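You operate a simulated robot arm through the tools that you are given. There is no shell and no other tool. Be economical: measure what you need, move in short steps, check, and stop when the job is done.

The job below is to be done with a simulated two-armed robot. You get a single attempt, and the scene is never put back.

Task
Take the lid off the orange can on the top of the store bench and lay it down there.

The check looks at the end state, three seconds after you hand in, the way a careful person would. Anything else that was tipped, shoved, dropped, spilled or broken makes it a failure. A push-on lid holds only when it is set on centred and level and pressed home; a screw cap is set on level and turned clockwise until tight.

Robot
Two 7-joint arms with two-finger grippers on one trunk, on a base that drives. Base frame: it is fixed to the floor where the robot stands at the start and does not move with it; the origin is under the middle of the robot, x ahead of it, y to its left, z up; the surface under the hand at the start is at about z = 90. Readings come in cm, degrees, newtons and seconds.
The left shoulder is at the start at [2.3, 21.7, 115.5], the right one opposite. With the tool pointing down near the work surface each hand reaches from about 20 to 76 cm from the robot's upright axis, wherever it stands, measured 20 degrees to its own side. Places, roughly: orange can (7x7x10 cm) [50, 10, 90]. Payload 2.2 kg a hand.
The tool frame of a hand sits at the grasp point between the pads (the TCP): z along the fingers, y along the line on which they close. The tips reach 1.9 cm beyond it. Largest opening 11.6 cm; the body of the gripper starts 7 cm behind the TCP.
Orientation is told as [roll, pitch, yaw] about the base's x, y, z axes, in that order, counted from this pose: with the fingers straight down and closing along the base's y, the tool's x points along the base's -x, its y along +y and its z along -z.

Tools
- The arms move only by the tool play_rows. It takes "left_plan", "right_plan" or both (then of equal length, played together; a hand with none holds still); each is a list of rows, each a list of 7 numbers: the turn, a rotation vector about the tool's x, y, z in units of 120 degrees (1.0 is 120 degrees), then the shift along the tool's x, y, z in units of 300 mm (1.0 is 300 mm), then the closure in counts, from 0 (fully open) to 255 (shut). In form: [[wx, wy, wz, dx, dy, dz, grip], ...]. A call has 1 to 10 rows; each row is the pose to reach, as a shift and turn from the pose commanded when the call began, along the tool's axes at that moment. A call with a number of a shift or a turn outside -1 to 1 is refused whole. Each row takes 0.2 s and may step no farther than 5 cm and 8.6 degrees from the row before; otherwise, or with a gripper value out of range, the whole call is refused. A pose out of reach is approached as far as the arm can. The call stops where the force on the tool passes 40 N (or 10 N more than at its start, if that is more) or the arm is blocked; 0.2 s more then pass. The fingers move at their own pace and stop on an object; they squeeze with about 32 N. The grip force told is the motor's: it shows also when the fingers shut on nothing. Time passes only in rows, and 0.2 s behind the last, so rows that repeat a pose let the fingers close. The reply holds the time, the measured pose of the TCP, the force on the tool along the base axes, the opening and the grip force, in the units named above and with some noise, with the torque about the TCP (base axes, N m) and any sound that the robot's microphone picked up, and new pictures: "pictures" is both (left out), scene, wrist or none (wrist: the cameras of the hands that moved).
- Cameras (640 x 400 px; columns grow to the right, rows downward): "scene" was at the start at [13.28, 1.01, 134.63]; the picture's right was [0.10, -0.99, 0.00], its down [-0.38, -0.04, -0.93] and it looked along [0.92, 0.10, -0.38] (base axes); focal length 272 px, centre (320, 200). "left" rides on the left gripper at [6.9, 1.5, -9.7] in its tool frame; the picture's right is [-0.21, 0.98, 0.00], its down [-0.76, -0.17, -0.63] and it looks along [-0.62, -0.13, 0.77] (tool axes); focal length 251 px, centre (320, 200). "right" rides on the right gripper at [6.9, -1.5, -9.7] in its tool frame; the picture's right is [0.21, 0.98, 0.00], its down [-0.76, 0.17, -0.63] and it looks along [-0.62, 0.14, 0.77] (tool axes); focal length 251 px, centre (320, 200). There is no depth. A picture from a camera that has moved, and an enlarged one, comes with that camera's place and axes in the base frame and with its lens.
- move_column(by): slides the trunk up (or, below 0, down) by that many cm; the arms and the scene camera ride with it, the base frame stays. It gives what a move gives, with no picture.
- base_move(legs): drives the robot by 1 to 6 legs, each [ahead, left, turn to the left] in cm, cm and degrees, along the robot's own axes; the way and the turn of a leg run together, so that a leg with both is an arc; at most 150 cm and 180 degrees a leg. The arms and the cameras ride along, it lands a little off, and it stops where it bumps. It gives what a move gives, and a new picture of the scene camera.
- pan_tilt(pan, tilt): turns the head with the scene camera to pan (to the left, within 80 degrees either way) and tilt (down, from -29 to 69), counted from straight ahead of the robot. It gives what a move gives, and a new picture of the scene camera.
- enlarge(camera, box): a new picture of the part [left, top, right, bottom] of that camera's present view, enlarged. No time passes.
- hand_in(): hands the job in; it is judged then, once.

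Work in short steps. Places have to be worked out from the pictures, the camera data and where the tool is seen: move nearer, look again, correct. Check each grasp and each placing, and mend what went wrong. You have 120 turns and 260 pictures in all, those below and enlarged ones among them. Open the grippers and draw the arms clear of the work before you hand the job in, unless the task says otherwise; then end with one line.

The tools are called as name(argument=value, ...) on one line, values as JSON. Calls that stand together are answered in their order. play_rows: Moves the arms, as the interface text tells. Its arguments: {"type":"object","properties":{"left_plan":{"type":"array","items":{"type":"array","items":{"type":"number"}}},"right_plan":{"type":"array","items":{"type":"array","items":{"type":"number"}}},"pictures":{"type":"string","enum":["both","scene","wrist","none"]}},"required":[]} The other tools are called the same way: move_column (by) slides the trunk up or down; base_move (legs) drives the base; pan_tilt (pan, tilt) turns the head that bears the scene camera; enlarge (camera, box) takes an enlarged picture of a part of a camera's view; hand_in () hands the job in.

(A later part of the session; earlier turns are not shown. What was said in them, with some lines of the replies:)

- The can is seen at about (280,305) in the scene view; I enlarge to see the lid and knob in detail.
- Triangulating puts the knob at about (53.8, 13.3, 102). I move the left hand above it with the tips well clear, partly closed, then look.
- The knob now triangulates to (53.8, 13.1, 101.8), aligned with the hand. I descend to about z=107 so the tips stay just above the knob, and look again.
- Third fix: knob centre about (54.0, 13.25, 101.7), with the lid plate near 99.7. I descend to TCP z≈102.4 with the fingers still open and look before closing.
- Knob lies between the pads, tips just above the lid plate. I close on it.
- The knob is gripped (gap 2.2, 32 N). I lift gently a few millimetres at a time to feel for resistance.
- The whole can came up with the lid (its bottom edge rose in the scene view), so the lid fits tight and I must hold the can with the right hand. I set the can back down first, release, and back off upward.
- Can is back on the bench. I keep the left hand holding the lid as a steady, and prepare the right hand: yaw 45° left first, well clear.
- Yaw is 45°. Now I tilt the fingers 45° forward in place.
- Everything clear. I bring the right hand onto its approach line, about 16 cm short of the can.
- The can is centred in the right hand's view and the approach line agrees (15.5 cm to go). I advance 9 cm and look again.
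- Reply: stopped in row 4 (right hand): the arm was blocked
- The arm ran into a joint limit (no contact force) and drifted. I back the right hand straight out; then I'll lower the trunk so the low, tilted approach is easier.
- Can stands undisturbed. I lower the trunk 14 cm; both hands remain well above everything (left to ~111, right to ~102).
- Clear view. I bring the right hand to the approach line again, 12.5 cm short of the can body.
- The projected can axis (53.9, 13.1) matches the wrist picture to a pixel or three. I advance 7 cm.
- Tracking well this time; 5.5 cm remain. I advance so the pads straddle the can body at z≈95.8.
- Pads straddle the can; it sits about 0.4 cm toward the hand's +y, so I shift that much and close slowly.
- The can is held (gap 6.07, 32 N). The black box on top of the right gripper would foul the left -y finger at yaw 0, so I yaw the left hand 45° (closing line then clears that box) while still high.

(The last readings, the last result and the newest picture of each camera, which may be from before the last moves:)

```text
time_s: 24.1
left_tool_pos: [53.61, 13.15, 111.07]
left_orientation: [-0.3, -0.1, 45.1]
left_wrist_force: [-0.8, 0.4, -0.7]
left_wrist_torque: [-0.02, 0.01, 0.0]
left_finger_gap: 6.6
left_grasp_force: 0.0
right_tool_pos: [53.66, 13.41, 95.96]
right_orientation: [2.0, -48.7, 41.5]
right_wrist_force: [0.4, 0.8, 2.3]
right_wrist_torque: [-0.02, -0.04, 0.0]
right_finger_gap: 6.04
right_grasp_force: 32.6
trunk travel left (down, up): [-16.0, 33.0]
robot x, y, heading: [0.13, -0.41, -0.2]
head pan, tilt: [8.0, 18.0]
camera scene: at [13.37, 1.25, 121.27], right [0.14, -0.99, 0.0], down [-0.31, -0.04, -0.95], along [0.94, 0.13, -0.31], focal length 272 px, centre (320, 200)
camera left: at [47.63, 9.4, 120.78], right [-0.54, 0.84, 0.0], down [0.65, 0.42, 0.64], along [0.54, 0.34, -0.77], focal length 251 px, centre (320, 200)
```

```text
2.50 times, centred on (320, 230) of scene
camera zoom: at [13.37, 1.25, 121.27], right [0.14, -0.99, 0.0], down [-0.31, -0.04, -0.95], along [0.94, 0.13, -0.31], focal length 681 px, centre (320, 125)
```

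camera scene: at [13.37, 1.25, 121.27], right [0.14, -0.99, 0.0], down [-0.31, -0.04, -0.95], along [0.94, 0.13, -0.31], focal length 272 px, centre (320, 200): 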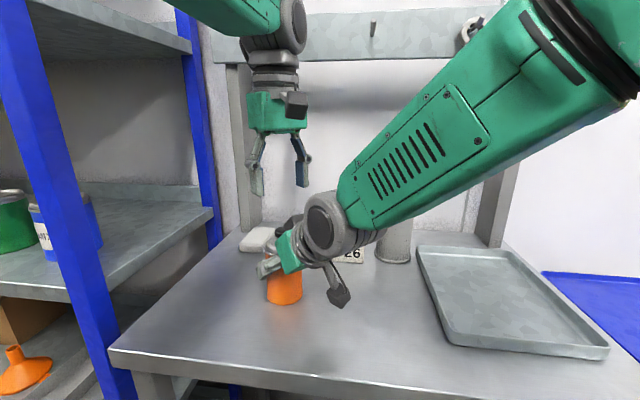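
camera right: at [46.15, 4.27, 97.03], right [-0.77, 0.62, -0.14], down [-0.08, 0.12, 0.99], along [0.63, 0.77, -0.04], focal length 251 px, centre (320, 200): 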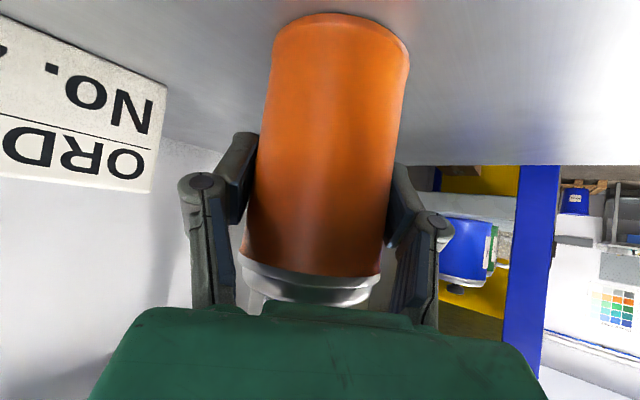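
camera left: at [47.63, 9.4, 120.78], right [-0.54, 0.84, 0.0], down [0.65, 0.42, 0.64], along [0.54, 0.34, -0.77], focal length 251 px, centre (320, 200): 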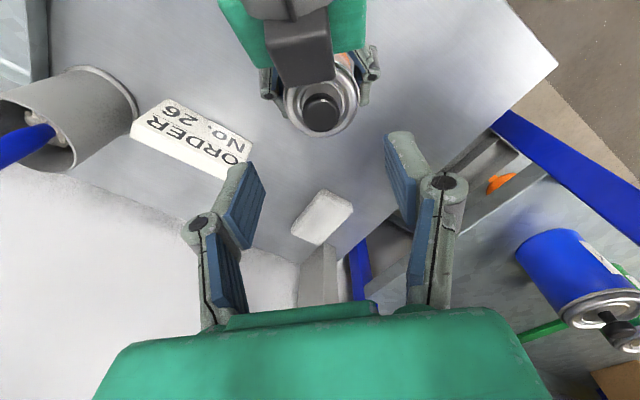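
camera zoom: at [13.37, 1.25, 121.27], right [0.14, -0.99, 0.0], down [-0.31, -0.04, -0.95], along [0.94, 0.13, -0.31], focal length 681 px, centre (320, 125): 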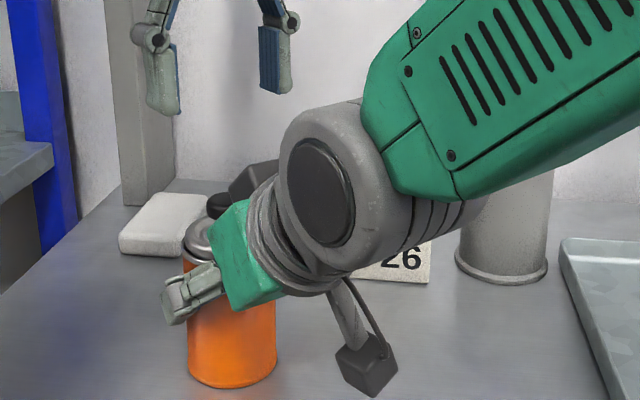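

From here the box sits between the left fingers' planes with about 1.5 cm clearance; knob axis at (53.7, 13.2), straight below. I lower 6 cm and check.

play_rows(left_plan=[[0, 0, 0, 0, 0, 0.07, 110], [0, 0, 0, 0, 0, 0.14, 110], [0, 0, 0, 0, 0, 0.2, 110], [0, 0, 0, 0, 0, 0.2, 110]])

enlarge(camera="scene", box=[200, 150, 440, 310])

```text
time_s: 25.1
left_tool_pos: [53.61, 13.15, 105.0]
left_orientation: [-0.2, -0.3, 45.0]
left_wrist_force: [-1.0, -0.5, -0.5]
left_wrist_torque: [0.03, 0.02, -0.01]
left_finger_gap: 6.6
left_grasp_force: 0.1
right_tool_pos: [53.69, 13.44, 95.79]
right_orientation: [2.0, -48.8, 41.5]
right_wrist_force: [-0.7, 0.8, 2.5]
right_wrist_torque: [-0.05, -0.07, 0.01]
right_finger_gap: 6.07
right_grasp_force: 31.8
trunk travel left (down, up): [-16.0, 33.0]
robot x, y, heading: [0.39, 0.26, -0.2]
head pan, tilt: [8.0, 18.0]
camera scene: at [13.36, 1.24, 121.27], right [0.14, -0.99, 0.0], down [-0.31, -0.04, -0.95], along [0.94, 0.13, -0.31], focal length 272 px, centre (320, 200)
camera left: at [47.64, 9.4, 114.73], right [-0.54, 0.84, 0.0], down [0.65, 0.42, 0.64], along [0.54, 0.34, -0.77], focal length 251 px, centre (320, 200)
```

scene: 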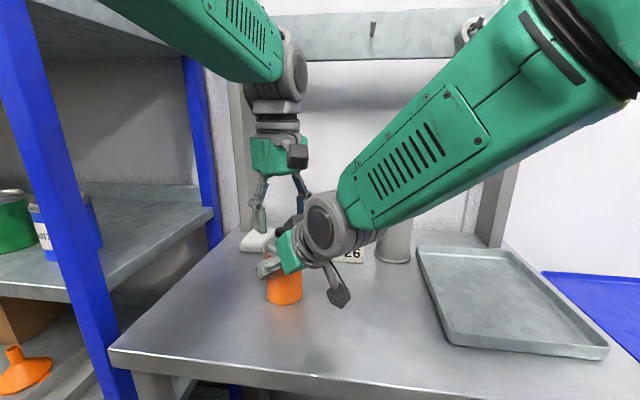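
left: 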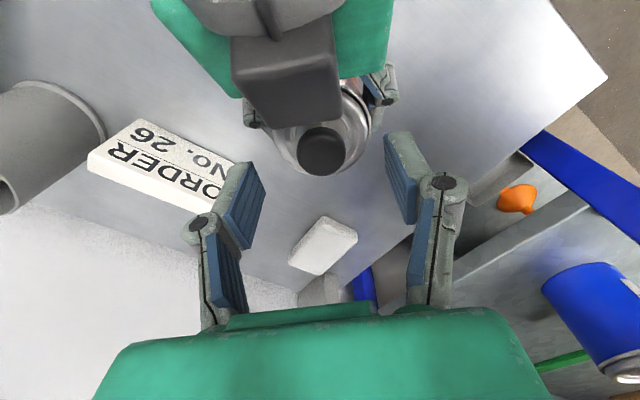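

```text
2.50 times, centred on (320, 230) of scene
camera zoom: at [13.36, 1.24, 121.27], right [0.14, -0.99, 0.0], down [-0.31, -0.04, -0.95], along [0.94, 0.13, -0.31], focal length 681 px, centre (320, 125)
```

zoom: 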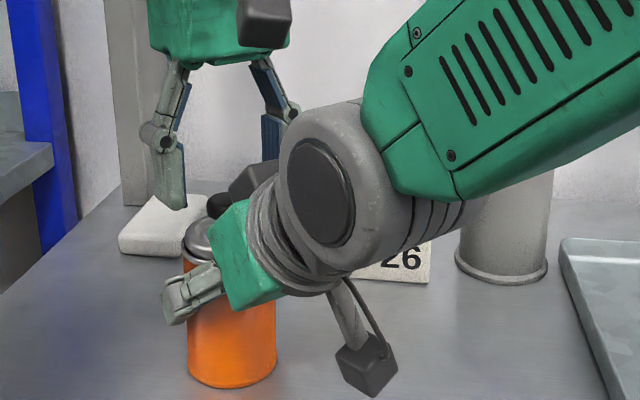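

Clear and centred. I go down the last 2.7 cm and close on the knob.

play_rows(left_plan=[[0, 0, 0, 0, 0, 0.04, 110], [0, 0, 0, 0, 0, 0.075, 110], [0, 0, 0, 0, 0, 0.09, 110], [0, 0, 0, 0, 0, 0.09, 150], [0, 0, 0, 0, 0, 0.09, 185], [0, 0, 0, 0, 0, 0.09, 255], [0, 0, 0, 0, 0, 0.09, 255], [0, 0, 0, 0, 0, 0.09, 255]], pictures="wrist")

enlarge(camera="scene", box=[200, 150, 440, 310])

```text
time_s: 26.9
left_tool_pos: [53.57, 13.13, 102.44]
left_orientation: [-0.2, -0.2, 45.0]
left_wrist_force: [-1.2, 1.2, -0.8]
left_wrist_torque: [-0.02, 0.02, 0.06]
left_finger_gap: 2.22
left_grasp_force: 31.7
right_tool_pos: [53.66, 13.34, 95.83]
right_orientation: [2.0, -48.9, 41.5]
right_wrist_force: [2.1, -1.7, 1.7]
right_wrist_torque: [-0.01, 0.07, -0.07]
right_finger_gap: 6.08
right_grasp_force: 32.2
trunk travel left (down, up): [-16.0, 33.0]
robot x, y, heading: [0.18, -0.12, 0.0]
head pan, tilt: [8.0, 18.0]
camera left: at [47.65, 9.42, 112.04], right [-0.54, 0.84, 0.0], down [0.65, 0.42, 0.64], along [0.54, 0.34, -0.77], focal length 251 px, centre (320, 200)
```

left: 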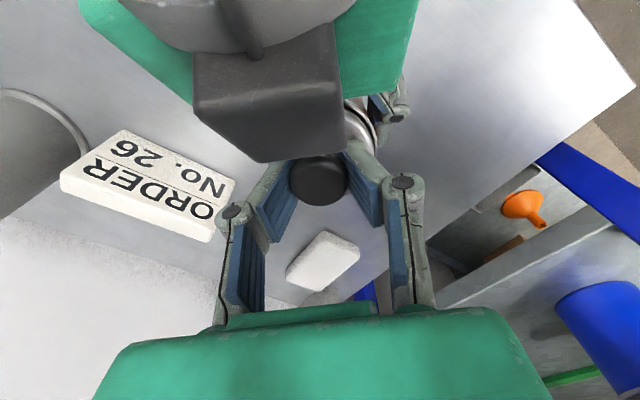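

```text
2.50 times, centred on (320, 230) of scene
camera zoom: at [13.38, 1.23, 121.27], right [0.14, -0.99, 0.0], down [-0.31, -0.04, -0.95], along [0.94, 0.13, -0.31], focal length 681 px, centre (320, 125)
```

zoom: 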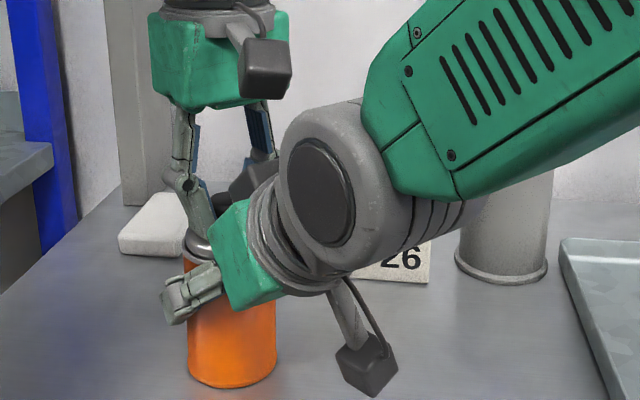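

Both the can (6.08) and the knob (2.22) are gripped. I pull the lid straight up in small steps, watching the forces.

play_rows(left_plan=[[0, 0, 0, 0, 0, -0.008, 255], [0, 0, 0, 0, 0, -0.016, 255], [0, 0, 0, 0, 0, -0.024, 255], [0, 0, 0, 0, 0, -0.032, 255]], pictures="wrist")

enlarge(camera="scene", box=[200, 150, 440, 310])

```text
time_s: 27.9
left_tool_pos: [53.66, 13.21, 103.4]
left_orientation: [-0.1, -0.2, 44.9]
left_wrist_force: [0.1, -0.4, -1.0]
left_wrist_torque: [0.01, 0.0, 0.02]
left_finger_gap: 2.2
left_grasp_force: 32.3
right_tool_pos: [53.63, 13.48, 95.76]
right_orientation: [2.0, -48.8, 41.5]
right_wrist_force: [-0.9, -0.3, 2.4]
right_wrist_torque: [-0.05, -0.05, 0.0]
right_finger_gap: 6.04
right_grasp_force: 32.1
trunk travel left (down, up): [-16.0, 33.0]
robot x, y, heading: [0.32, 0.18, 0.1]
head pan, tilt: [8.0, 18.0]
heard: snap
camera left: at [47.62, 9.42, 113.04], right [-0.54, 0.84, 0.0], down [0.65, 0.42, 0.64], along [0.54, 0.34, -0.77], focal length 251 px, centre (320, 200)
```

left: 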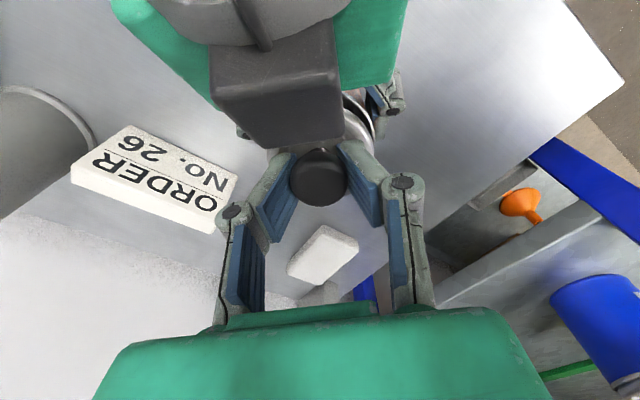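

```text
2.50 times, centred on (320, 230) of scene
camera zoom: at [13.36, 1.23, 121.27], right [0.14, -0.99, 0.0], down [-0.31, -0.04, -0.95], along [0.94, 0.13, -0.31], focal length 681 px, centre (320, 125)
```

zoom: 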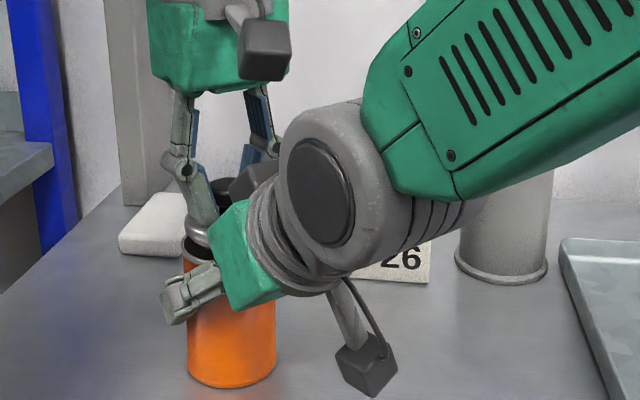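

A snap was heard and the lid rose off the rim while the can stayed. I raise a little more, then drift away from the right gripper's box (along +h, tool -x) as I go up.

play_rows(left_plan=[[0, 0, 0, 0, 0, -0.012, 255], [0, 0, 0, 0, 0, -0.024, 255], [0, 0, 0, -0.02, 0, -0.03, 255], [0, 0, 0, -0.05, 0, -0.036, 255], [0, 0, 0, -0.08, 0, -0.05, 255], [0, 0, 0, -0.1, 0, -0.12, 255], [0, 0, 0, -0.1, 0, -0.22, 255], [0, 0, 0, -0.1, 0, -0.34, 255], [0, 0, 0, -0.1, 0, -0.34, 255]])

enlarge(camera="scene", box=[200, 150, 440, 310])

```text
time_s: 29.9
left_tool_pos: [55.74, 15.38, 113.67]
left_orientation: [-0.2, -0.2, 45.1]
left_wrist_force: [-0.7, -0.5, -0.5]
left_wrist_torque: [-0.04, 0.02, -0.01]
left_finger_gap: 2.14
left_grasp_force: 32.2
right_tool_pos: [53.69, 13.3, 95.84]
right_orientation: [2.0, -48.8, 41.5]
right_wrist_force: [-0.1, -0.4, 2.8]
right_wrist_torque: [-0.04, 0.0, -0.01]
right_finger_gap: 6.06
right_grasp_force: 31.7
trunk travel left (down, up): [-16.0, 33.0]
robot x, y, heading: [-0.03, -0.08, 0.1]
head pan, tilt: [8.0, 18.0]
camera scene: at [13.36, 1.24, 121.27], right [0.14, -0.99, 0.0], down [-0.31, -0.04, -0.95], along [0.94, 0.13, -0.31], focal length 272 px, centre (320, 200)
camera left: at [49.73, 11.59, 123.25], right [-0.54, 0.84, 0.0], down [0.65, 0.42, 0.64], along [0.54, 0.34, -0.77], focal length 251 px, centre (320, 200)
```

scene: 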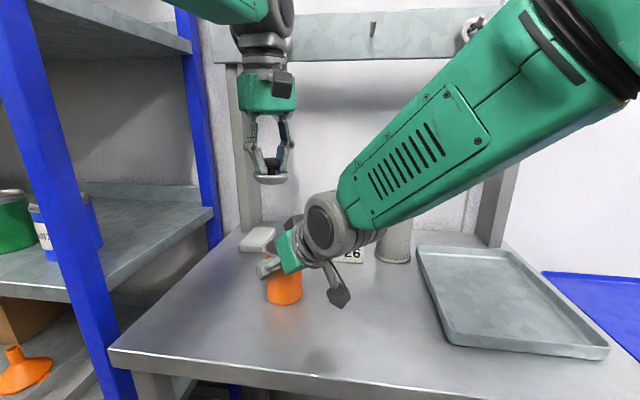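
left: 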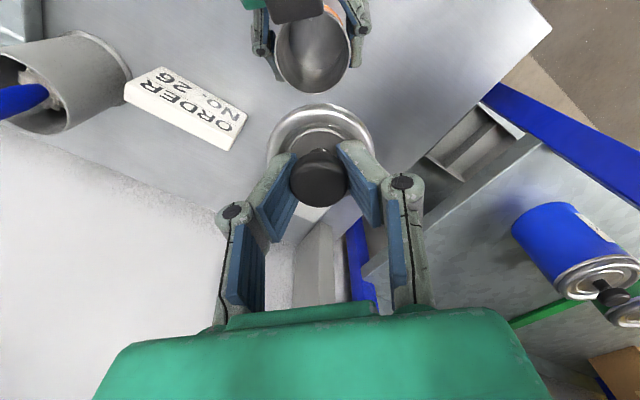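

```text
2.50 times, centred on (320, 230) of scene
camera zoom: at [13.36, 1.24, 121.27], right [0.14, -0.99, 0.0], down [-0.31, -0.04, -0.95], along [0.94, 0.13, -0.31], focal length 681 px, centre (320, 125)
```

zoom: 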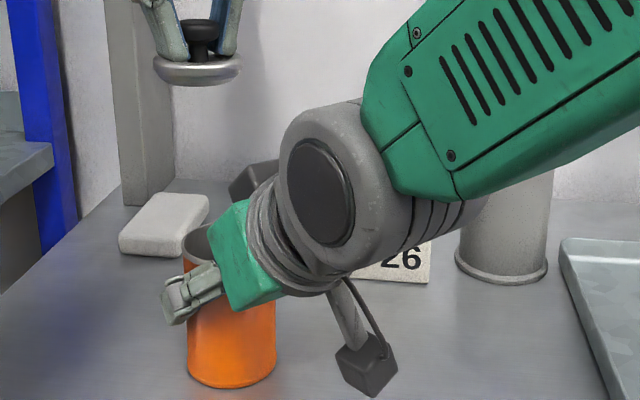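

Lid is off and held level; the can stands open. Now I open the right hand and back it straight out along its axis.

play_rows(right_plan=[[0, 0, 0, 0, 0, 0, 110], [0, 0, 0, 0, 0, 0, 80], [0, 0, 0, 0, 0, 0, 57], [0, 0, 0, 0, 0, 0, 57], [0, 0, 0, 0, 0, -0.06, 57], [0, 0, 0, 0, 0, -0.15, 57], [0, 0, 0, 0, 0, -0.28, 57], [0, 0, 0, 0, 0, -0.42, 57]])

```text
time_s: 31.7
left_tool_pos: [55.62, 15.19, 113.7]
left_orientation: [-0.2, -0.3, 45.1]
left_wrist_force: [0.3, -0.2, -0.1]
left_wrist_torque: [-0.01, -0.05, 0.03]
left_finger_gap: 2.12
left_grasp_force: 31.9
right_tool_pos: [46.44, 6.63, 104.19]
right_orientation: [2.0, -48.9, 41.5]
right_wrist_force: [-0.5, 0.0, 0.7]
right_wrist_torque: [-0.01, 0.0, 0.04]
right_finger_gap: 9.02
right_grasp_force: 0.1
trunk travel left (down, up): [-16.0, 33.0]
robot x, y, heading: [0.17, -0.28, -0.1]
head pan, tilt: [8.0, 18.0]
camera scene: at [13.17, 1.03, 121.3], right [0.14, -0.99, 0.0], down [-0.31, -0.04, -0.95], along [0.94, 0.13, -0.31], focal length 272 px, centre (320, 200)
camera right: at [38.98, -2.47, 105.26], right [-0.77, 0.62, -0.14], down [-0.08, 0.12, 0.99], along [0.63, 0.78, -0.04], focal length 251 px, centre (320, 200)
```

scene: 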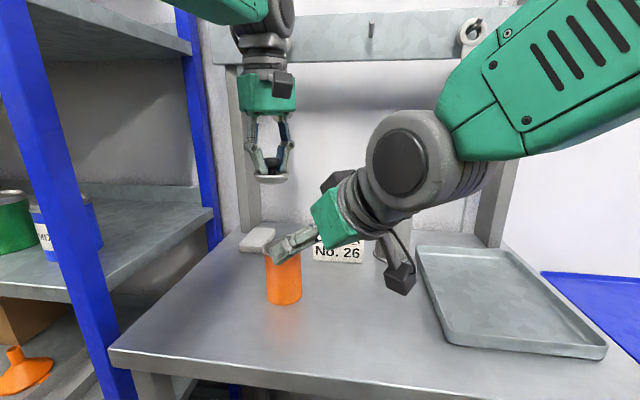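
right: 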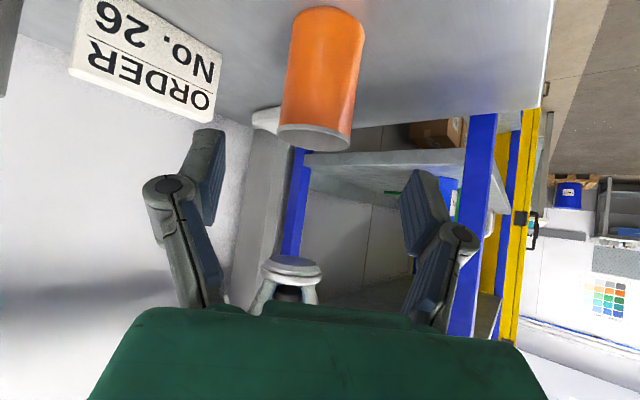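

The can stands free and steady. I take the right hand further back and to the right, out of the way.

play_rows(right_plan=[[0, 0, 0, 0, 0, -0.13, 57], [0, 0, 0, 0, 0, -0.26, 57], [0, 0, 0, 0, -0.05, -0.38, 57], [0, 0, 0, 0, -0.15, -0.44, 57], [0, 0, 0, 0, -0.27, -0.48, 57], [0, 0, 0, 0, -0.4, -0.48, 57]], pictures="scene")

```text
time_s: 33.1
left_tool_pos: [55.69, 15.0, 113.59]
left_orientation: [-0.1, -0.2, 44.9]
left_wrist_force: [0.2, -0.5, -1.0]
left_wrist_torque: [0.02, 0.02, 0.03]
left_finger_gap: 2.09
left_grasp_force: 31.5
right_tool_pos: [47.19, -9.87, 113.23]
right_orientation: [2.2, -48.9, 41.3]
right_wrist_force: [-0.1, -0.6, 0.0]
right_wrist_torque: [0.04, 0.04, 0.03]
right_finger_gap: 9.0
right_grasp_force: 0.0
trunk travel left (down, up): [-16.0, 33.0]
robot x, y, heading: [0.04, -0.12, -0.1]
head pan, tilt: [8.0, 18.0]
camera scene: at [13.45, 0.93, 121.26], right [0.14, -0.99, 0.0], down [-0.31, -0.04, -0.95], along [0.94, 0.13, -0.31], focal length 272 px, centre (320, 200)
```

scene: 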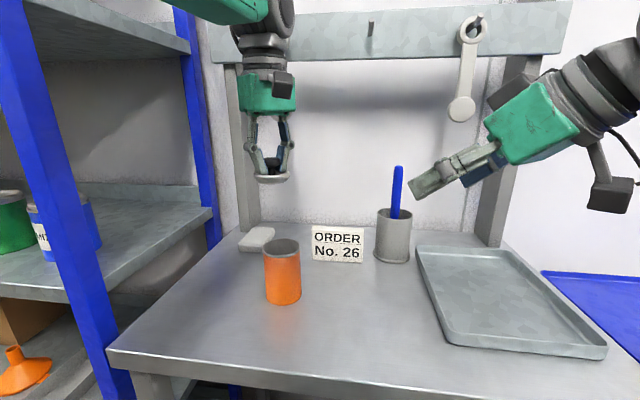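

The open can stands well. I carry the lid toward a free spot on the bench at about (47, 6), staying high.

play_rows(left_plan=[[0, 0, 0, 0.1, 0, 0, 255], [0, 0, 0, 0.2, -0.005, 0, 255], [0, 0, 0, 0.31, -0.009, 0, 255], [0, 0, 0, 0.42, -0.009, 0, 255], [0, 0, 0, 0.42, -0.009, 0.15, 255], [0, 0, 0, 0.42, -0.009, 0.3, 255], [0, 0, 0, 0.42, -0.009, 0.45, 255], [0, 0, 0, 0.42, -0.009, 0.55, 255], [0, 0, 0, 0.42, -0.009, 0.55, 255]])

enlarge(camera="scene", box=[210, 210, 450, 370])

```text
time_s: 35.1
left_tool_pos: [47.12, 6.1, 97.44]
left_orientation: [-0.6, -0.1, 45.1]
left_wrist_force: [0.7, -0.5, -0.8]
left_wrist_torque: [0.02, -0.03, 0.02]
left_finger_gap: 2.07
left_grasp_force: 32.5
right_tool_pos: [47.03, -9.76, 113.42]
right_orientation: [2.1, -48.9, 41.5]
right_wrist_force: [0.7, 0.1, -0.9]
right_wrist_torque: [-0.05, 0.01, 0.03]
right_finger_gap: 8.99
right_grasp_force: 0.2
trunk travel left (down, up): [-16.0, 33.0]
robot x, y, heading: [0.26, -0.13, -0.0]
head pan, tilt: [8.0, 18.0]
camera scene: at [13.28, 0.95, 121.29], right [0.14, -0.99, 0.0], down [-0.31, -0.04, -0.95], along [0.94, 0.13, -0.31], focal length 272 px, centre (320, 200)
camera left: at [41.1, 2.3, 107.09], right [-0.54, 0.84, -0.01], down [0.65, 0.42, 0.64], along [0.54, 0.34, -0.77], focal length 251 px, centre (320, 200)
```

scene: 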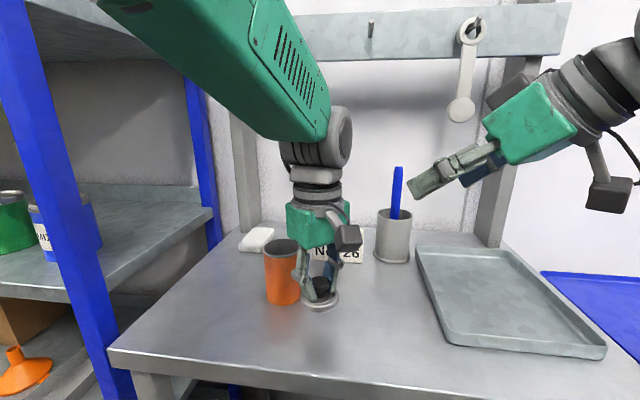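
left: 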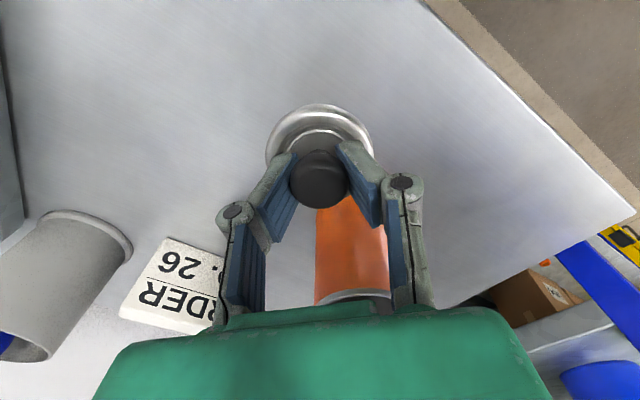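

```text
2.50 times, centred on (330, 290) of scene
camera zoom: at [13.28, 0.95, 121.29], right [0.14, -0.99, 0.0], down [-0.31, -0.04, -0.95], along [0.94, 0.13, -0.31], focal length 681 px, centre (295, -25)
```

zoom: 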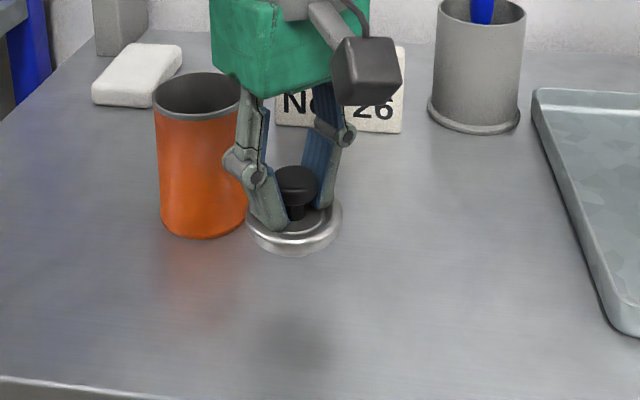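

4 cm or so left above a free spot. I lower gently in small steps; the call will stop on contact force, and I read the force after.

play_rows(left_plan=[[0, 0, 0, 0, 0, 0.04, 255], [0, 0, 0, 0, 0, 0.08, 255], [0, 0, 0, 0, 0, 0.1, 255], [0, 0, 0, 0, 0, 0.115, 255], [0, 0, 0, 0, 0, 0.115, 255]], pictures="none")

enlarge(camera="scene", box=[260, 250, 380, 330])

```text
time_s: 36.3
left_tool_pos: [47.32, 6.33, 94.54]
left_orientation: [-1.4, 0.1, 45.5]
left_wrist_force: [0.1, 0.0, 0.0]
left_wrist_torque: [0.01, 0.0, 0.01]
left_finger_gap: 2.02
left_grasp_force: 31.9
right_tool_pos: [47.12, -9.88, 113.46]
right_orientation: [2.1, -48.8, 41.4]
right_wrist_force: [1.0, -0.5, 0.2]
right_wrist_torque: [0.02, -0.02, 0.0]
right_finger_gap: 9.0
right_grasp_force: 0.1
trunk travel left (down, up): [-16.0, 33.0]
robot x, y, heading: [-0.05, -0.04, -0.0]
head pan, tilt: [8.0, 18.0]
```

```text
5.00 times, centred on (320, 290) of scene
camera zoom: at [13.3, 0.94, 121.28], right [0.14, -0.99, 0.0], down [-0.31, -0.04, -0.95], along [0.94, 0.13, -0.31], focal length 1363 px, centre (320, -250)
```

zoom: 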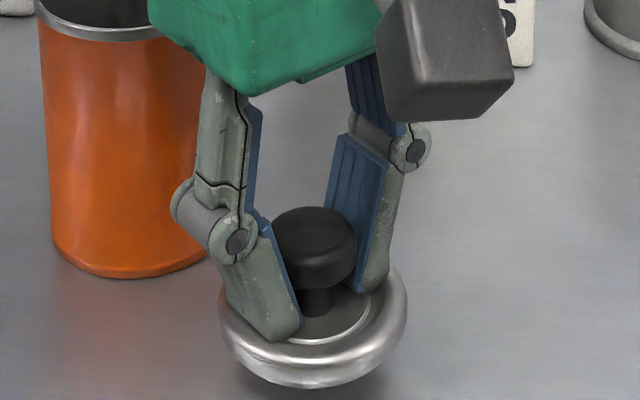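

The arm is nearing a joint limit with the trunk this low (roll drifts -1.4°, z lags). I raise the trunk 12 cm, which suits the tool-down pose, then lower by arm again.

move_column(by=12)

pan_tilt(pan=6, tilt=28)

```text
time_s: 37.8
left_tool_pos: [47.27, 6.23, 106.26]
left_orientation: [-1.1, 0.4, 45.6]
left_wrist_force: [0.4, 0.3, 0.2]
left_wrist_torque: [0.0, 0.0, 0.02]
left_finger_gap: 2.04
left_grasp_force: 31.7
right_tool_pos: [47.24, -9.84, 125.26]
right_orientation: [2.1, -49.0, 41.4]
right_wrist_force: [-0.1, 0.2, 0.8]
right_wrist_torque: [0.05, 0.03, -0.05]
right_finger_gap: 9.02
right_grasp_force: 0.0
trunk travel left (down, up): [-28.0, 21.0]
robot x, y, heading: [-0.22, 0.09, 0.0]
head pan, tilt: [8.0, 18.0]
```

```text
time_s: 38.5
left_tool_pos: [47.26, 6.26, 106.01]
left_orientation: [-1.0, 0.6, 45.6]
left_wrist_force: [0.2, -0.1, -0.4]
left_wrist_torque: [-0.01, -0.02, 0.02]
left_finger_gap: 2.02
left_grasp_force: 32.7
right_tool_pos: [47.19, -9.81, 125.34]
right_orientation: [2.0, -48.8, 41.4]
right_wrist_force: [0.1, -0.3, -0.1]
right_wrist_torque: [0.0, -0.02, 0.01]
right_finger_gap: 8.98
right_grasp_force: 0.0
trunk travel left (down, up): [-28.0, 21.0]
robot x, y, heading: [-0.19, 0.3, -0.1]
head pan, tilt: [6.0, 28.0]
camera scene: at [13.16, 0.58, 131.67], right [0.1, -0.99, 0.0], down [-0.47, -0.05, -0.88], along [0.88, 0.09, -0.47], focal length 272 px, centre (320, 200)
```

scene: 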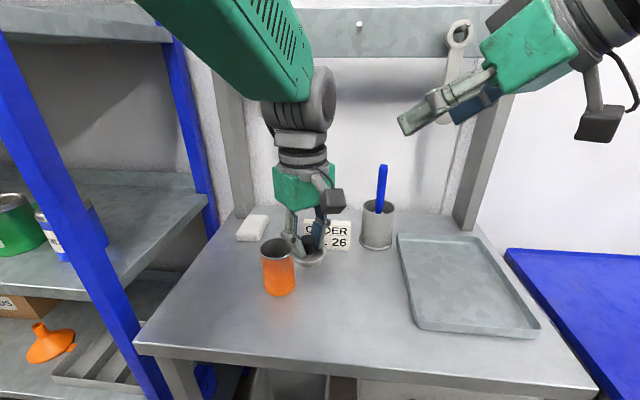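

Good clearance. I lower the lid 10 cm from here, then check level.

play_rows(left_plan=[[0, 0, 0, 0, 0, 0.1, 255], [0, 0, 0, 0, 0, 0.2, 255], [0, 0, 0, 0, 0, 0.28, 255], [0, 0, 0, 0, 0, 0.33, 255], [0, 0, 0, 0, 0, 0.36, 255], [0, 0, 0, 0, 0, 0.36, 255]], pictures="none")

enlarge(camera="scene", box=[250, 230, 370, 310])

```text
time_s: 40.1
left_tool_pos: [48.32, 6.78, 97.74]
left_orientation: [-4.2, 1.3, 47.4]
left_wrist_force: [-0.5, 0.1, -0.4]
left_wrist_torque: [0.0, 0.02, 0.01]
left_finger_gap: 2.15
left_grasp_force: 32.2
right_tool_pos: [46.76, -9.73, 125.38]
right_orientation: [1.8, -48.9, 41.7]
right_wrist_force: [0.1, -0.9, 0.7]
right_wrist_torque: [0.02, -0.02, -0.02]
right_finger_gap: 9.04
right_grasp_force: 0.0
trunk travel left (down, up): [-28.0, 21.0]
robot x, y, heading: [-0.12, -0.15, -0.2]
head pan, tilt: [6.0, 28.0]
stopped in row 6 (left hand): the arm was blocked; the commanded pose is now the measured one
```

```text
5.00 times, centred on (310, 270) of scene
camera zoom: at [13.16, 0.61, 131.67], right [0.1, -0.99, 0.0], down [-0.47, -0.05, -0.88], along [0.88, 0.09, -0.47], focal length 1363 px, centre (370, -150)
```

zoom: 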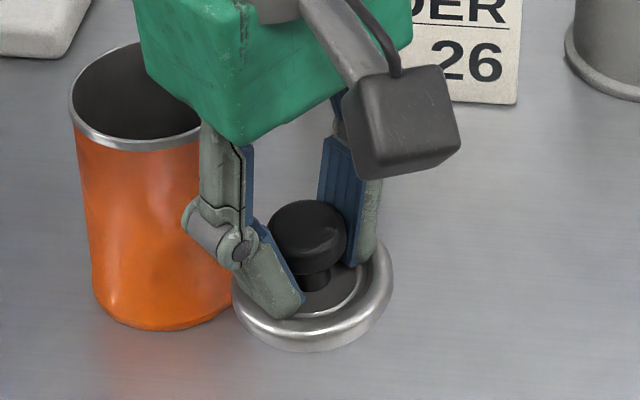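

The wrist limit comes from the 45° yaw. I raise the lid again, then turn the hand back to yaw 0, where the arm reaches the surface freely.

play_rows(left_plan=[[0, 0, 0, 0, 0, -0.1, 255], [0, 0, 0, 0, 0, -0.2, 255], [0, 0, 0, 0, 0, -0.3, 255], [0, 0, 0.06, 0, 0, -0.3, 255], [0, 0, 0.12, 0, 0, -0.3, 255], [0, 0, 0.18, 0, 0, -0.3, 255], [0, 0, 0.24, 0, 0, -0.3, 255], [0, 0, 0.3, 0, 0, -0.3, 255], [0, 0, 0.36, 0, 0, -0.3, 255], [0, 0, 0.39, 0, 0, -0.3, 255]])

```text
time_s: 42.3
left_tool_pos: [48.06, 7.12, 106.65]
left_orientation: [-3.4, -2.1, 0.4]
left_wrist_force: [0.7, -0.4, 0.1]
left_wrist_torque: [0.0, 0.0, -0.01]
left_finger_gap: 2.17
left_grasp_force: 31.5
right_tool_pos: [46.86, -9.71, 125.53]
right_orientation: [1.9, -49.0, 41.5]
right_wrist_force: [0.0, -0.4, -0.4]
right_wrist_torque: [-0.05, -0.01, 0.01]
right_finger_gap: 9.0
right_grasp_force: 0.1
trunk travel left (down, up): [-28.0, 21.0]
robot x, y, heading: [-0.12, -0.42, 0.2]
head pan, tilt: [6.0, 28.0]
camera scene: at [13.19, 0.63, 131.66], right [0.1, -0.99, 0.0], down [-0.47, -0.05, -0.88], along [0.88, 0.09, -0.47], focal length 272 px, centre (320, 200)
camera left: at [40.73, 9.29, 115.9], right [0.21, 0.98, -0.05], down [0.73, -0.12, 0.67], along [0.65, -0.18, -0.74], focal length 251 px, centre (320, 200)
```

scene: 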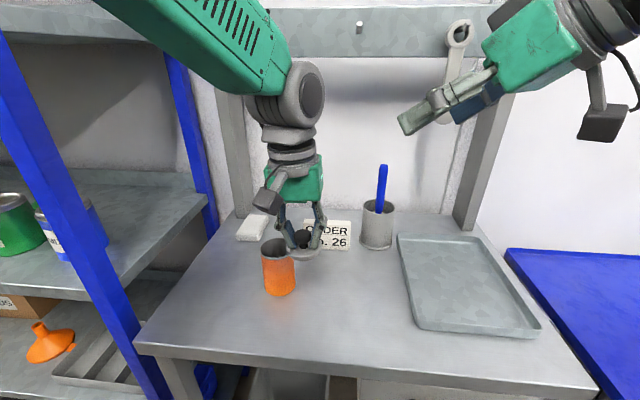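
left: 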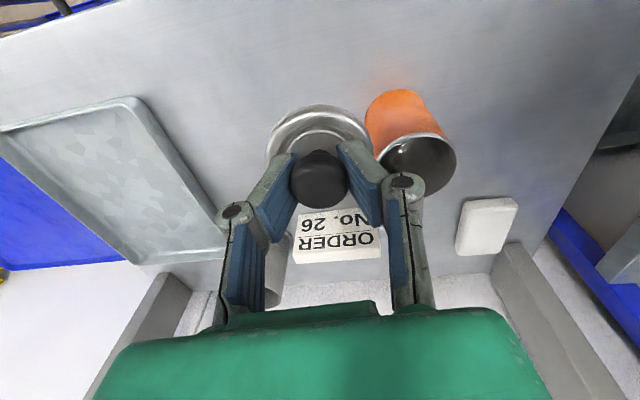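

Yaw is back to 0 with a small residual tilt. I level the hand and shift 4 cm away from the can.

play_rows(left_plan=[[-0.014, 0.009, 0, 0, -0.07, 0, 255], [-0.0283, 0.0175, -0.003, 0, -0.13, 0, 255], [-0.0283, 0.0175, -0.003, 0, -0.13, 0, 255]], pictures="none")

```text
time_s: 43.1
left_tool_pos: [48.01, 3.25, 106.86]
left_orientation: [-0.1, 0.0, 0.7]
left_wrist_force: [-0.2, 0.7, -0.6]
left_wrist_torque: [0.04, 0.0, 0.0]
left_finger_gap: 2.15
left_grasp_force: 31.8
right_tool_pos: [46.83, -9.73, 125.47]
right_orientation: [1.9, -49.1, 41.7]
right_wrist_force: [1.0, -0.4, 0.5]
right_wrist_torque: [-0.01, -0.03, -0.01]
right_finger_gap: 8.98
right_grasp_force: 0.0
trunk travel left (down, up): [-28.0, 21.0]
robot x, y, heading: [0.28, -0.14, -0.1]
head pan, tilt: [6.0, 28.0]
```

Level at (48, 3.2, 106.9). I lower 12 cm toward z≈95, checking the pose tracks.

play_rows(left_plan=[[0, 0, 0, 0, 0, 0.1, 255], [0, 0, 0, 0, 0, 0.2, 255], [0, 0, 0, 0, 0, 0.3, 255], [0, 0, 0, 0, 0, 0.36, 255], [0, 0, 0, 0, 0, 0.4, 255], [0, 0, 0, 0, 0, 0.4, 255]], pictures="wrist")

enlarge(camera="scene", box=[250, 230, 400, 330])

```text
time_s: 44.5
left_tool_pos: [48.82, 3.63, 96.34]
left_orientation: [-2.0, -0.9, 2.1]
left_wrist_force: [-0.1, -0.1, -0.2]
left_wrist_torque: [-0.01, 0.01, 0.03]
left_finger_gap: 2.16
left_grasp_force: 32.0
right_tool_pos: [46.89, -9.73, 125.5]
right_orientation: [1.8, -49.0, 41.6]
right_wrist_force: [0.0, 0.0, 0.1]
right_wrist_torque: [0.0, 0.0, 0.0]
right_finger_gap: 9.01
right_grasp_force: 0.1
trunk travel left (down, up): [-28.0, 21.0]
robot x, y, heading: [0.07, -0.26, 0.2]
head pan, tilt: [6.0, 28.0]
camera left: at [41.7, 5.3, 105.84], right [0.18, 0.98, -0.03], down [0.75, -0.12, 0.65], along [0.63, -0.14, -0.76], focal length 251 px, centre (320, 200)
```

left: 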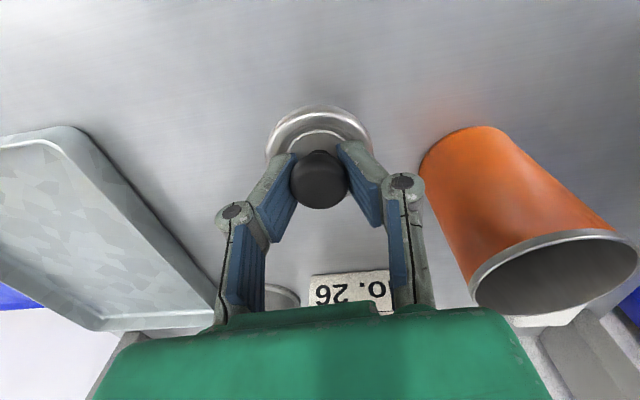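

```text
4.00 times, centred on (325, 280) of scene
camera zoom: at [13.19, 0.59, 131.66], right [0.1, -0.99, 0.0], down [-0.47, -0.05, -0.88], along [0.88, 0.09, -0.47], focal length 1090 px, centre (300, -120)
```

zoom: 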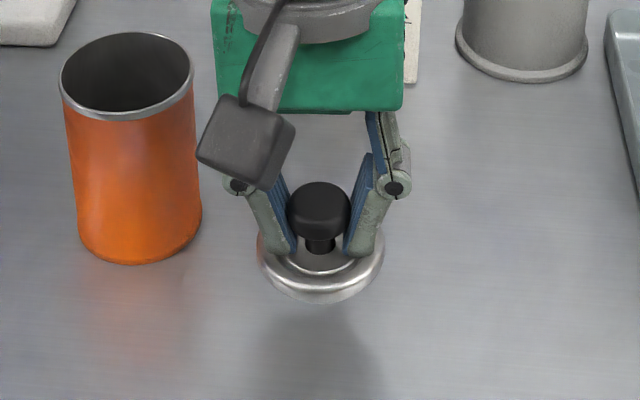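

Same drift: the arm wants a lower shoulder or a longer reach. I raise the lid 22 cm and shift it to about (52, 2), then lower the trunk 20 cm.

play_rows(left_plan=[[0, 0, 0, 0, 0, -0.14, 255], [0, 0, 0, 0, 0, -0.28, 255], [0, 0, 0, 0, 0, -0.42, 255], [0, 0, 0, -0.05, -0.02, -0.56, 255], [0, 0, 0, -0.1, -0.04, -0.68, 255], [0, 0, 0, -0.13, -0.04, -0.78, 255], [0, 0, 0, -0.13, -0.04, -0.78, 255]], pictures="none")

```text
time_s: 46.1
left_tool_pos: [51.98, 2.24, 118.17]
left_orientation: [-0.1, 0.0, 0.7]
left_wrist_force: [-1.2, 0.3, -0.1]
left_wrist_torque: [-0.02, 0.03, 0.02]
left_finger_gap: 2.17
left_grasp_force: 31.9
right_tool_pos: [46.79, -9.65, 125.56]
right_orientation: [1.9, -49.0, 41.4]
right_wrist_force: [0.2, -0.1, 0.1]
right_wrist_torque: [0.03, -0.02, 0.03]
right_finger_gap: 9.01
right_grasp_force: 0.0
trunk travel left (down, up): [-28.0, 21.0]
robot x, y, heading: [-0.3, 0.04, 0.1]
head pan, tilt: [6.0, 28.0]
```

Level at (52, 2.2, 118.2). Lower the trunk 20 cm: left lands at ~98, right at ~105, both clear.

move_column(by=-20)

pan_tilt(pan=4, tilt=18)

```text
time_s: 48.3
left_tool_pos: [51.94, 2.29, 98.2]
left_orientation: [0.0, 0.0, 0.7]
left_wrist_force: [-0.4, 1.2, -0.8]
left_wrist_torque: [0.0, -0.03, -0.01]
left_finger_gap: 2.18
left_grasp_force: 32.3
right_tool_pos: [46.87, -9.73, 105.62]
right_orientation: [1.9, -49.0, 41.6]
right_wrist_force: [0.8, 0.1, 1.1]
right_wrist_torque: [0.02, -0.01, -0.03]
right_finger_gap: 9.0
right_grasp_force: 0.1
trunk travel left (down, up): [-8.0, 41.0]
robot x, y, heading: [0.04, -0.09, 0.2]
head pan, tilt: [6.0, 28.0]
```

```text
time_s: 49.0
left_tool_pos: [51.89, 2.17, 98.08]
left_orientation: [-0.1, 0.0, 0.7]
left_wrist_force: [-0.9, 0.9, 0.0]
left_wrist_torque: [-0.04, -0.03, -0.03]
left_finger_gap: 2.19
left_grasp_force: 32.3
right_tool_pos: [46.94, -9.67, 105.43]
right_orientation: [1.9, -48.9, 41.5]
right_wrist_force: [0.0, -0.8, 0.4]
right_wrist_torque: [-0.03, 0.0, 0.03]
right_finger_gap: 9.04
right_grasp_force: 0.1
trunk travel left (down, up): [-8.0, 41.0]
robot x, y, heading: [0.34, 0.06, 0.2]
head pan, tilt: [4.0, 18.0]
camera scene: at [13.38, 0.31, 113.27], right [0.07, -1.0, 0.0], down [-0.31, -0.02, -0.95], along [0.95, 0.07, -0.31], focal length 272 px, centre (320, 200)
```

scene: 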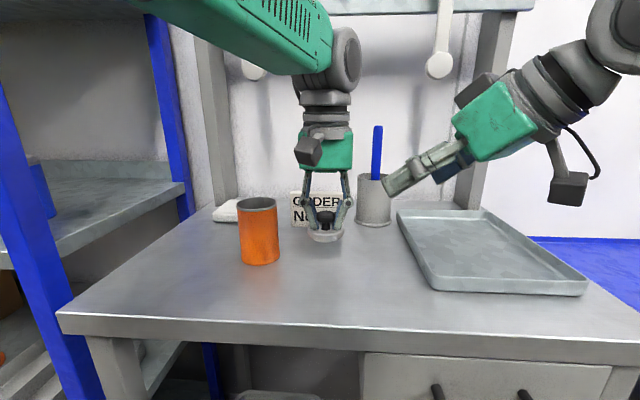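

Everything is clear and level. I lower gently to about z≈94.3, just above expected contact.

play_rows(left_plan=[[0, 0, 0, 0, 0, 0.05, 255], [0, 0, 0, 0, 0, 0.09, 255], [0, 0, 0, 0, 0, 0.115, 255], [0, 0, 0, 0, 0, 0.125, 255], [0, 0, 0, 0, 0, 0.125, 255]], pictures="none")

enlarge(camera="scene", box=[265, 190, 385, 270])

```text
time_s: 50.2
left_tool_pos: [51.96, 2.3, 94.44]
left_orientation: [0.0, 0.0, 0.7]
left_wrist_force: [0.9, 0.3, 0.4]
left_wrist_torque: [0.02, 0.02, -0.03]
left_finger_gap: 2.16
left_grasp_force: 32.3
right_tool_pos: [46.91, -9.64, 105.5]
right_orientation: [1.8, -49.1, 41.5]
right_wrist_force: [0.6, 0.9, -0.2]
right_wrist_torque: [-0.02, 0.0, -0.02]
right_finger_gap: 9.0
right_grasp_force: 0.1
trunk travel left (down, up): [-8.0, 41.0]
robot x, y, heading: [0.0, -0.07, 0.2]
head pan, tilt: [4.0, 18.0]
```

```text
5.00 times, centred on (325, 230) of scene
camera zoom: at [13.38, 0.31, 113.28], right [0.07, -1.0, 0.0], down [-0.31, -0.02, -0.95], along [0.95, 0.07, -0.31], focal length 1363 px, centre (295, 50)
```

zoom: 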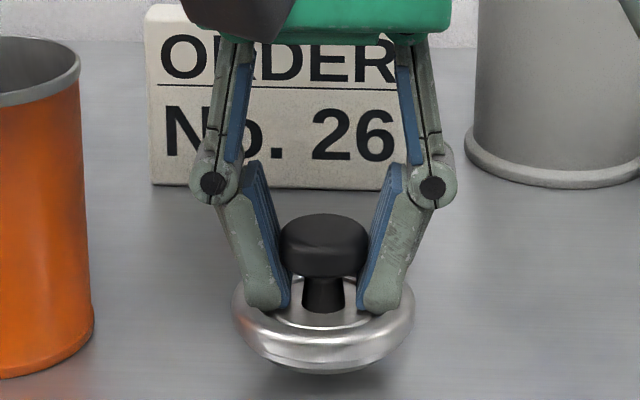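

Tracks exactly; the lid's underside is about 1 cm above the bench. I lower in 1–2 mm steps until contact shows.

play_rows(left_plan=[[0, 0, 0, 0, 0, 0.012, 255], [0, 0, 0, 0, 0, 0.022, 255], [0, 0, 0, 0, 0, 0.026, 255], [0, 0, 0, 0, 0, 0.03, 255], [0, 0, 0, 0, 0, 0.03, 255]], pictures="none")

enlarge(camera="scene", box=[265, 190, 385, 270])

```text
time_s: 51.4
left_tool_pos: [51.97, 2.27, 93.5]
left_orientation: [-0.1, 0.0, 0.6]
left_wrist_force: [0.6, 0.1, -0.3]
left_wrist_torque: [-0.01, -0.02, 0.0]
left_finger_gap: 2.17
left_grasp_force: 31.6
right_tool_pos: [46.82, -9.73, 105.54]
right_orientation: [1.9, -49.1, 41.4]
right_wrist_force: [0.4, 0.1, 0.1]
right_wrist_torque: [-0.02, -0.01, -0.02]
right_finger_gap: 9.0
right_grasp_force: 0.0
trunk travel left (down, up): [-8.0, 41.0]
robot x, y, heading: [-0.42, 0.17, -0.2]
head pan, tilt: [4.0, 18.0]
```

```text
5.00 times, centred on (325, 230) of scene
camera zoom: at [13.38, 0.31, 113.28], right [0.07, -1.0, 0.0], down [-0.31, -0.02, -0.95], along [0.95, 0.07, -0.31], focal length 1363 px, centre (295, 50)
```

zoom: 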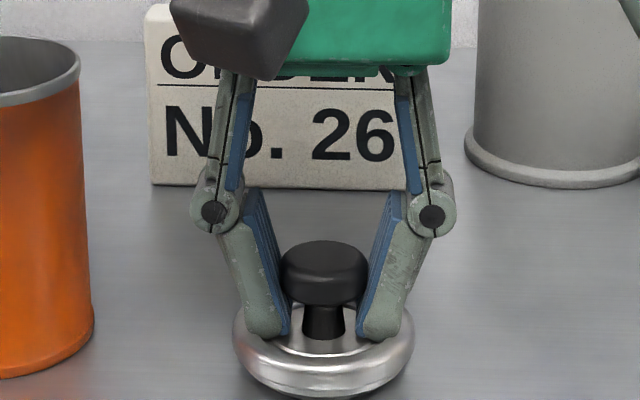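

No contact force yet. I continue in 1 mm steps.

play_rows(left_plan=[[0, 0, 0, 0, 0, 0.003, 255], [0, 0, 0, 0, 0, 0.006, 255], [0, 0, 0, 0, 0, 0.009, 255], [0, 0, 0, 0, 0, 0.009, 255]], pictures="none")

enlarge(camera="scene", box=[265, 210, 385, 290])

```text
time_s: 52.4
left_tool_pos: [52.0, 2.35, 93.19]
left_orientation: [-0.2, -0.2, 0.7]
left_wrist_force: [0.2, -0.1, 7.7]
left_wrist_torque: [0.06, -0.06, 0.0]
left_finger_gap: 2.18
left_grasp_force: 32.4
right_tool_pos: [46.89, -9.72, 105.51]
right_orientation: [2.0, -49.0, 41.6]
right_wrist_force: [0.6, -0.5, -1.0]
right_wrist_torque: [-0.03, -0.01, 0.01]
right_finger_gap: 9.02
right_grasp_force: 0.0
trunk travel left (down, up): [-8.0, 41.0]
robot x, y, heading: [0.13, -0.19, 0.2]
head pan, tilt: [4.0, 18.0]
```

```text
5.00 times, centred on (325, 250) of scene
camera zoom: at [13.3, 0.31, 113.3], right [0.07, -1.0, 0.0], down [-0.31, -0.02, -0.95], along [0.95, 0.07, -0.31], focal length 1363 px, centre (295, -50)
```

zoom: 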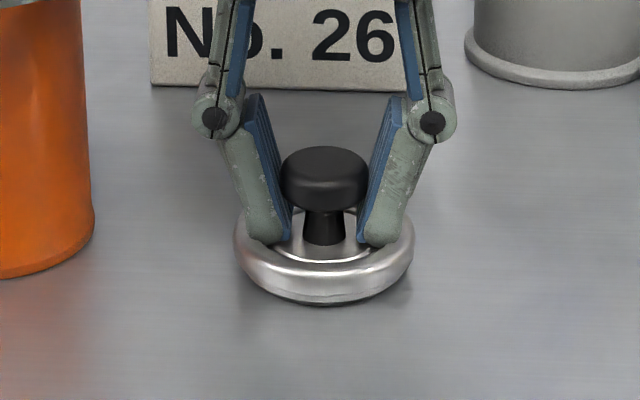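

Contact at 7.7 N, lid seated flat. I ease up a hair, open, and rise straight up.

play_rows(left_plan=[[0, 0, 0, 0, 0, -0.003, 255], [0, 0, 0, 0, 0, -0.003, 190], [0, 0, 0, 0, 0, -0.003, 150], [0, 0, 0, 0, 0, -0.003, 120], [0, 0, 0, 0, 0, -0.003, 120], [0, 0, 0, 0, 0, -0.06, 120], [0, 0, 0, 0, 0, -0.15, 120], [0, 0, 0, 0, 0, -0.28, 120], [0, 0, 0, 0, 0, -0.4, 120]], pictures="both")

```text
time_s: 54.4
left_tool_pos: [51.77, 2.41, 105.45]
left_orientation: [-0.1, 0.0, 0.7]
left_wrist_force: [-0.1, 0.3, 0.2]
left_wrist_torque: [0.02, -0.01, 0.01]
left_finger_gap: 6.14
left_grasp_force: 0.1
right_tool_pos: [46.93, -9.62, 105.46]
right_orientation: [2.0, -48.9, 41.5]
right_wrist_force: [0.6, 0.4, -0.1]
right_wrist_torque: [0.0, 0.02, -0.02]
right_finger_gap: 8.99
right_grasp_force: 0.0
trunk travel left (down, up): [-8.0, 41.0]
robot x, y, heading: [-0.21, -0.15, -0.2]
head pan, tilt: [4.0, 18.0]
camera scene: at [13.36, 0.31, 113.28], right [0.07, -1.0, 0.0], down [-0.31, -0.02, -0.95], along [0.95, 0.07, -0.31], focal length 272 px, centre (320, 200)
camera left: at [44.99, 3.82, 115.05], right [0.2, 0.98, 0.0], down [0.76, -0.16, 0.63], along [0.62, -0.13, -0.78], focal length 251 px, centre (320, 200)
```

scene: 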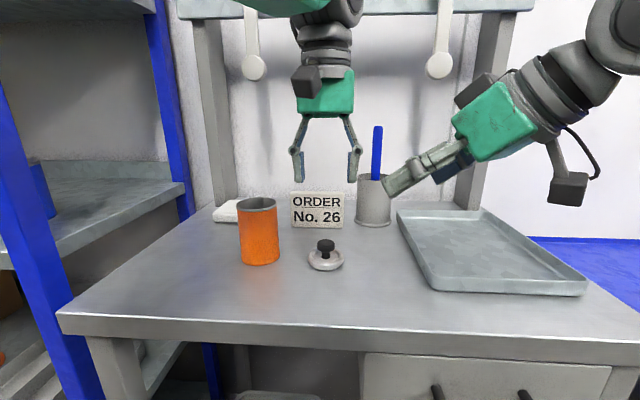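
left: 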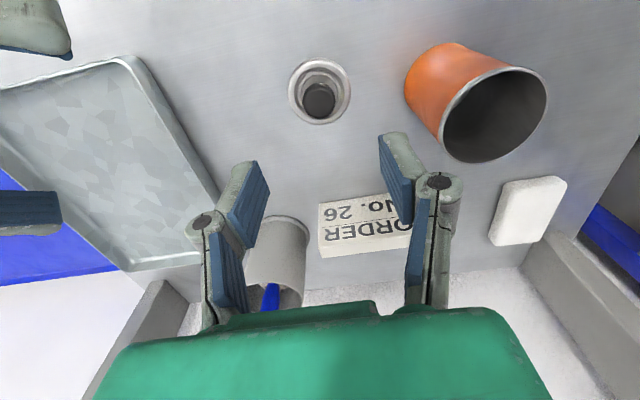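

The lid lies flat on the bench, the can stands open, nothing else moved. I raise the trunk to draw both arms clear.

move_column(by=20)

pan_tilt(pan=4, tilt=28)

```text
time_s: 56.6
left_tool_pos: [51.96, 2.3, 125.4]
left_orientation: [-0.1, 0.0, 0.7]
left_wrist_force: [0.0, 0.0, 0.0]
left_wrist_torque: [-0.01, 0.05, 0.0]
left_finger_gap: 6.15
left_grasp_force: 0.1
right_tool_pos: [46.94, -9.85, 125.55]
right_orientation: [1.8, -49.0, 41.6]
right_wrist_force: [-0.1, 0.4, -0.1]
right_wrist_torque: [0.01, 0.0, -0.01]
right_finger_gap: 9.01
right_grasp_force: 0.1
trunk travel left (down, up): [-28.0, 21.0]
robot x, y, heading: [0.4, 0.59, 0.1]
head pan, tilt: [4.0, 18.0]
```

```text
time_s: 57.3
left_tool_pos: [51.86, 2.18, 125.41]
left_orientation: [-0.1, 0.0, 0.7]
left_wrist_force: [0.0, -0.4, -0.7]
left_wrist_torque: [0.0, 0.0, -0.02]
left_finger_gap: 6.12
left_grasp_force: 0.0
right_tool_pos: [46.93, -9.74, 125.53]
right_orientation: [1.9, -49.0, 41.5]
right_wrist_force: [-0.1, 0.4, -0.8]
right_wrist_torque: [0.03, 0.0, -0.02]
right_finger_gap: 9.01
right_grasp_force: 0.0
trunk travel left (down, up): [-28.0, 21.0]
robot x, y, heading: [-0.23, 0.44, -0.1]
head pan, tilt: [4.0, 28.0]
camera scene: at [13.22, 0.26, 131.67], right [0.07, -1.0, 0.0], down [-0.47, -0.03, -0.88], along [0.88, 0.06, -0.47], focal length 272 px, centre (320, 200)
```

scene: 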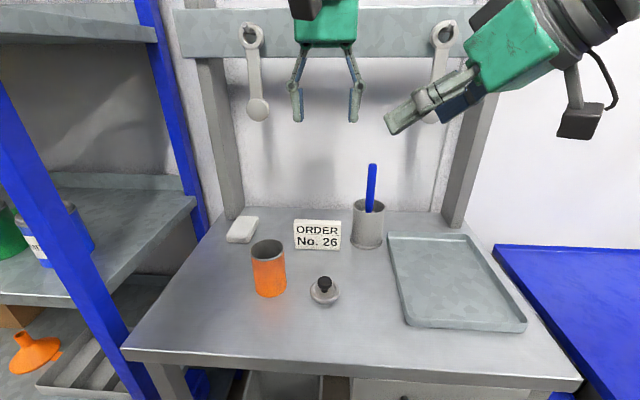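

All clear: lid on the bench, can upright and open, both grippers open. Handing in.

hand_in()

```text
The job is handed in.
```

The lid is off the orange can and lies flat on the bench beside it; the can stands upright and open, nothing else looks disturbed, and both arms are clear.
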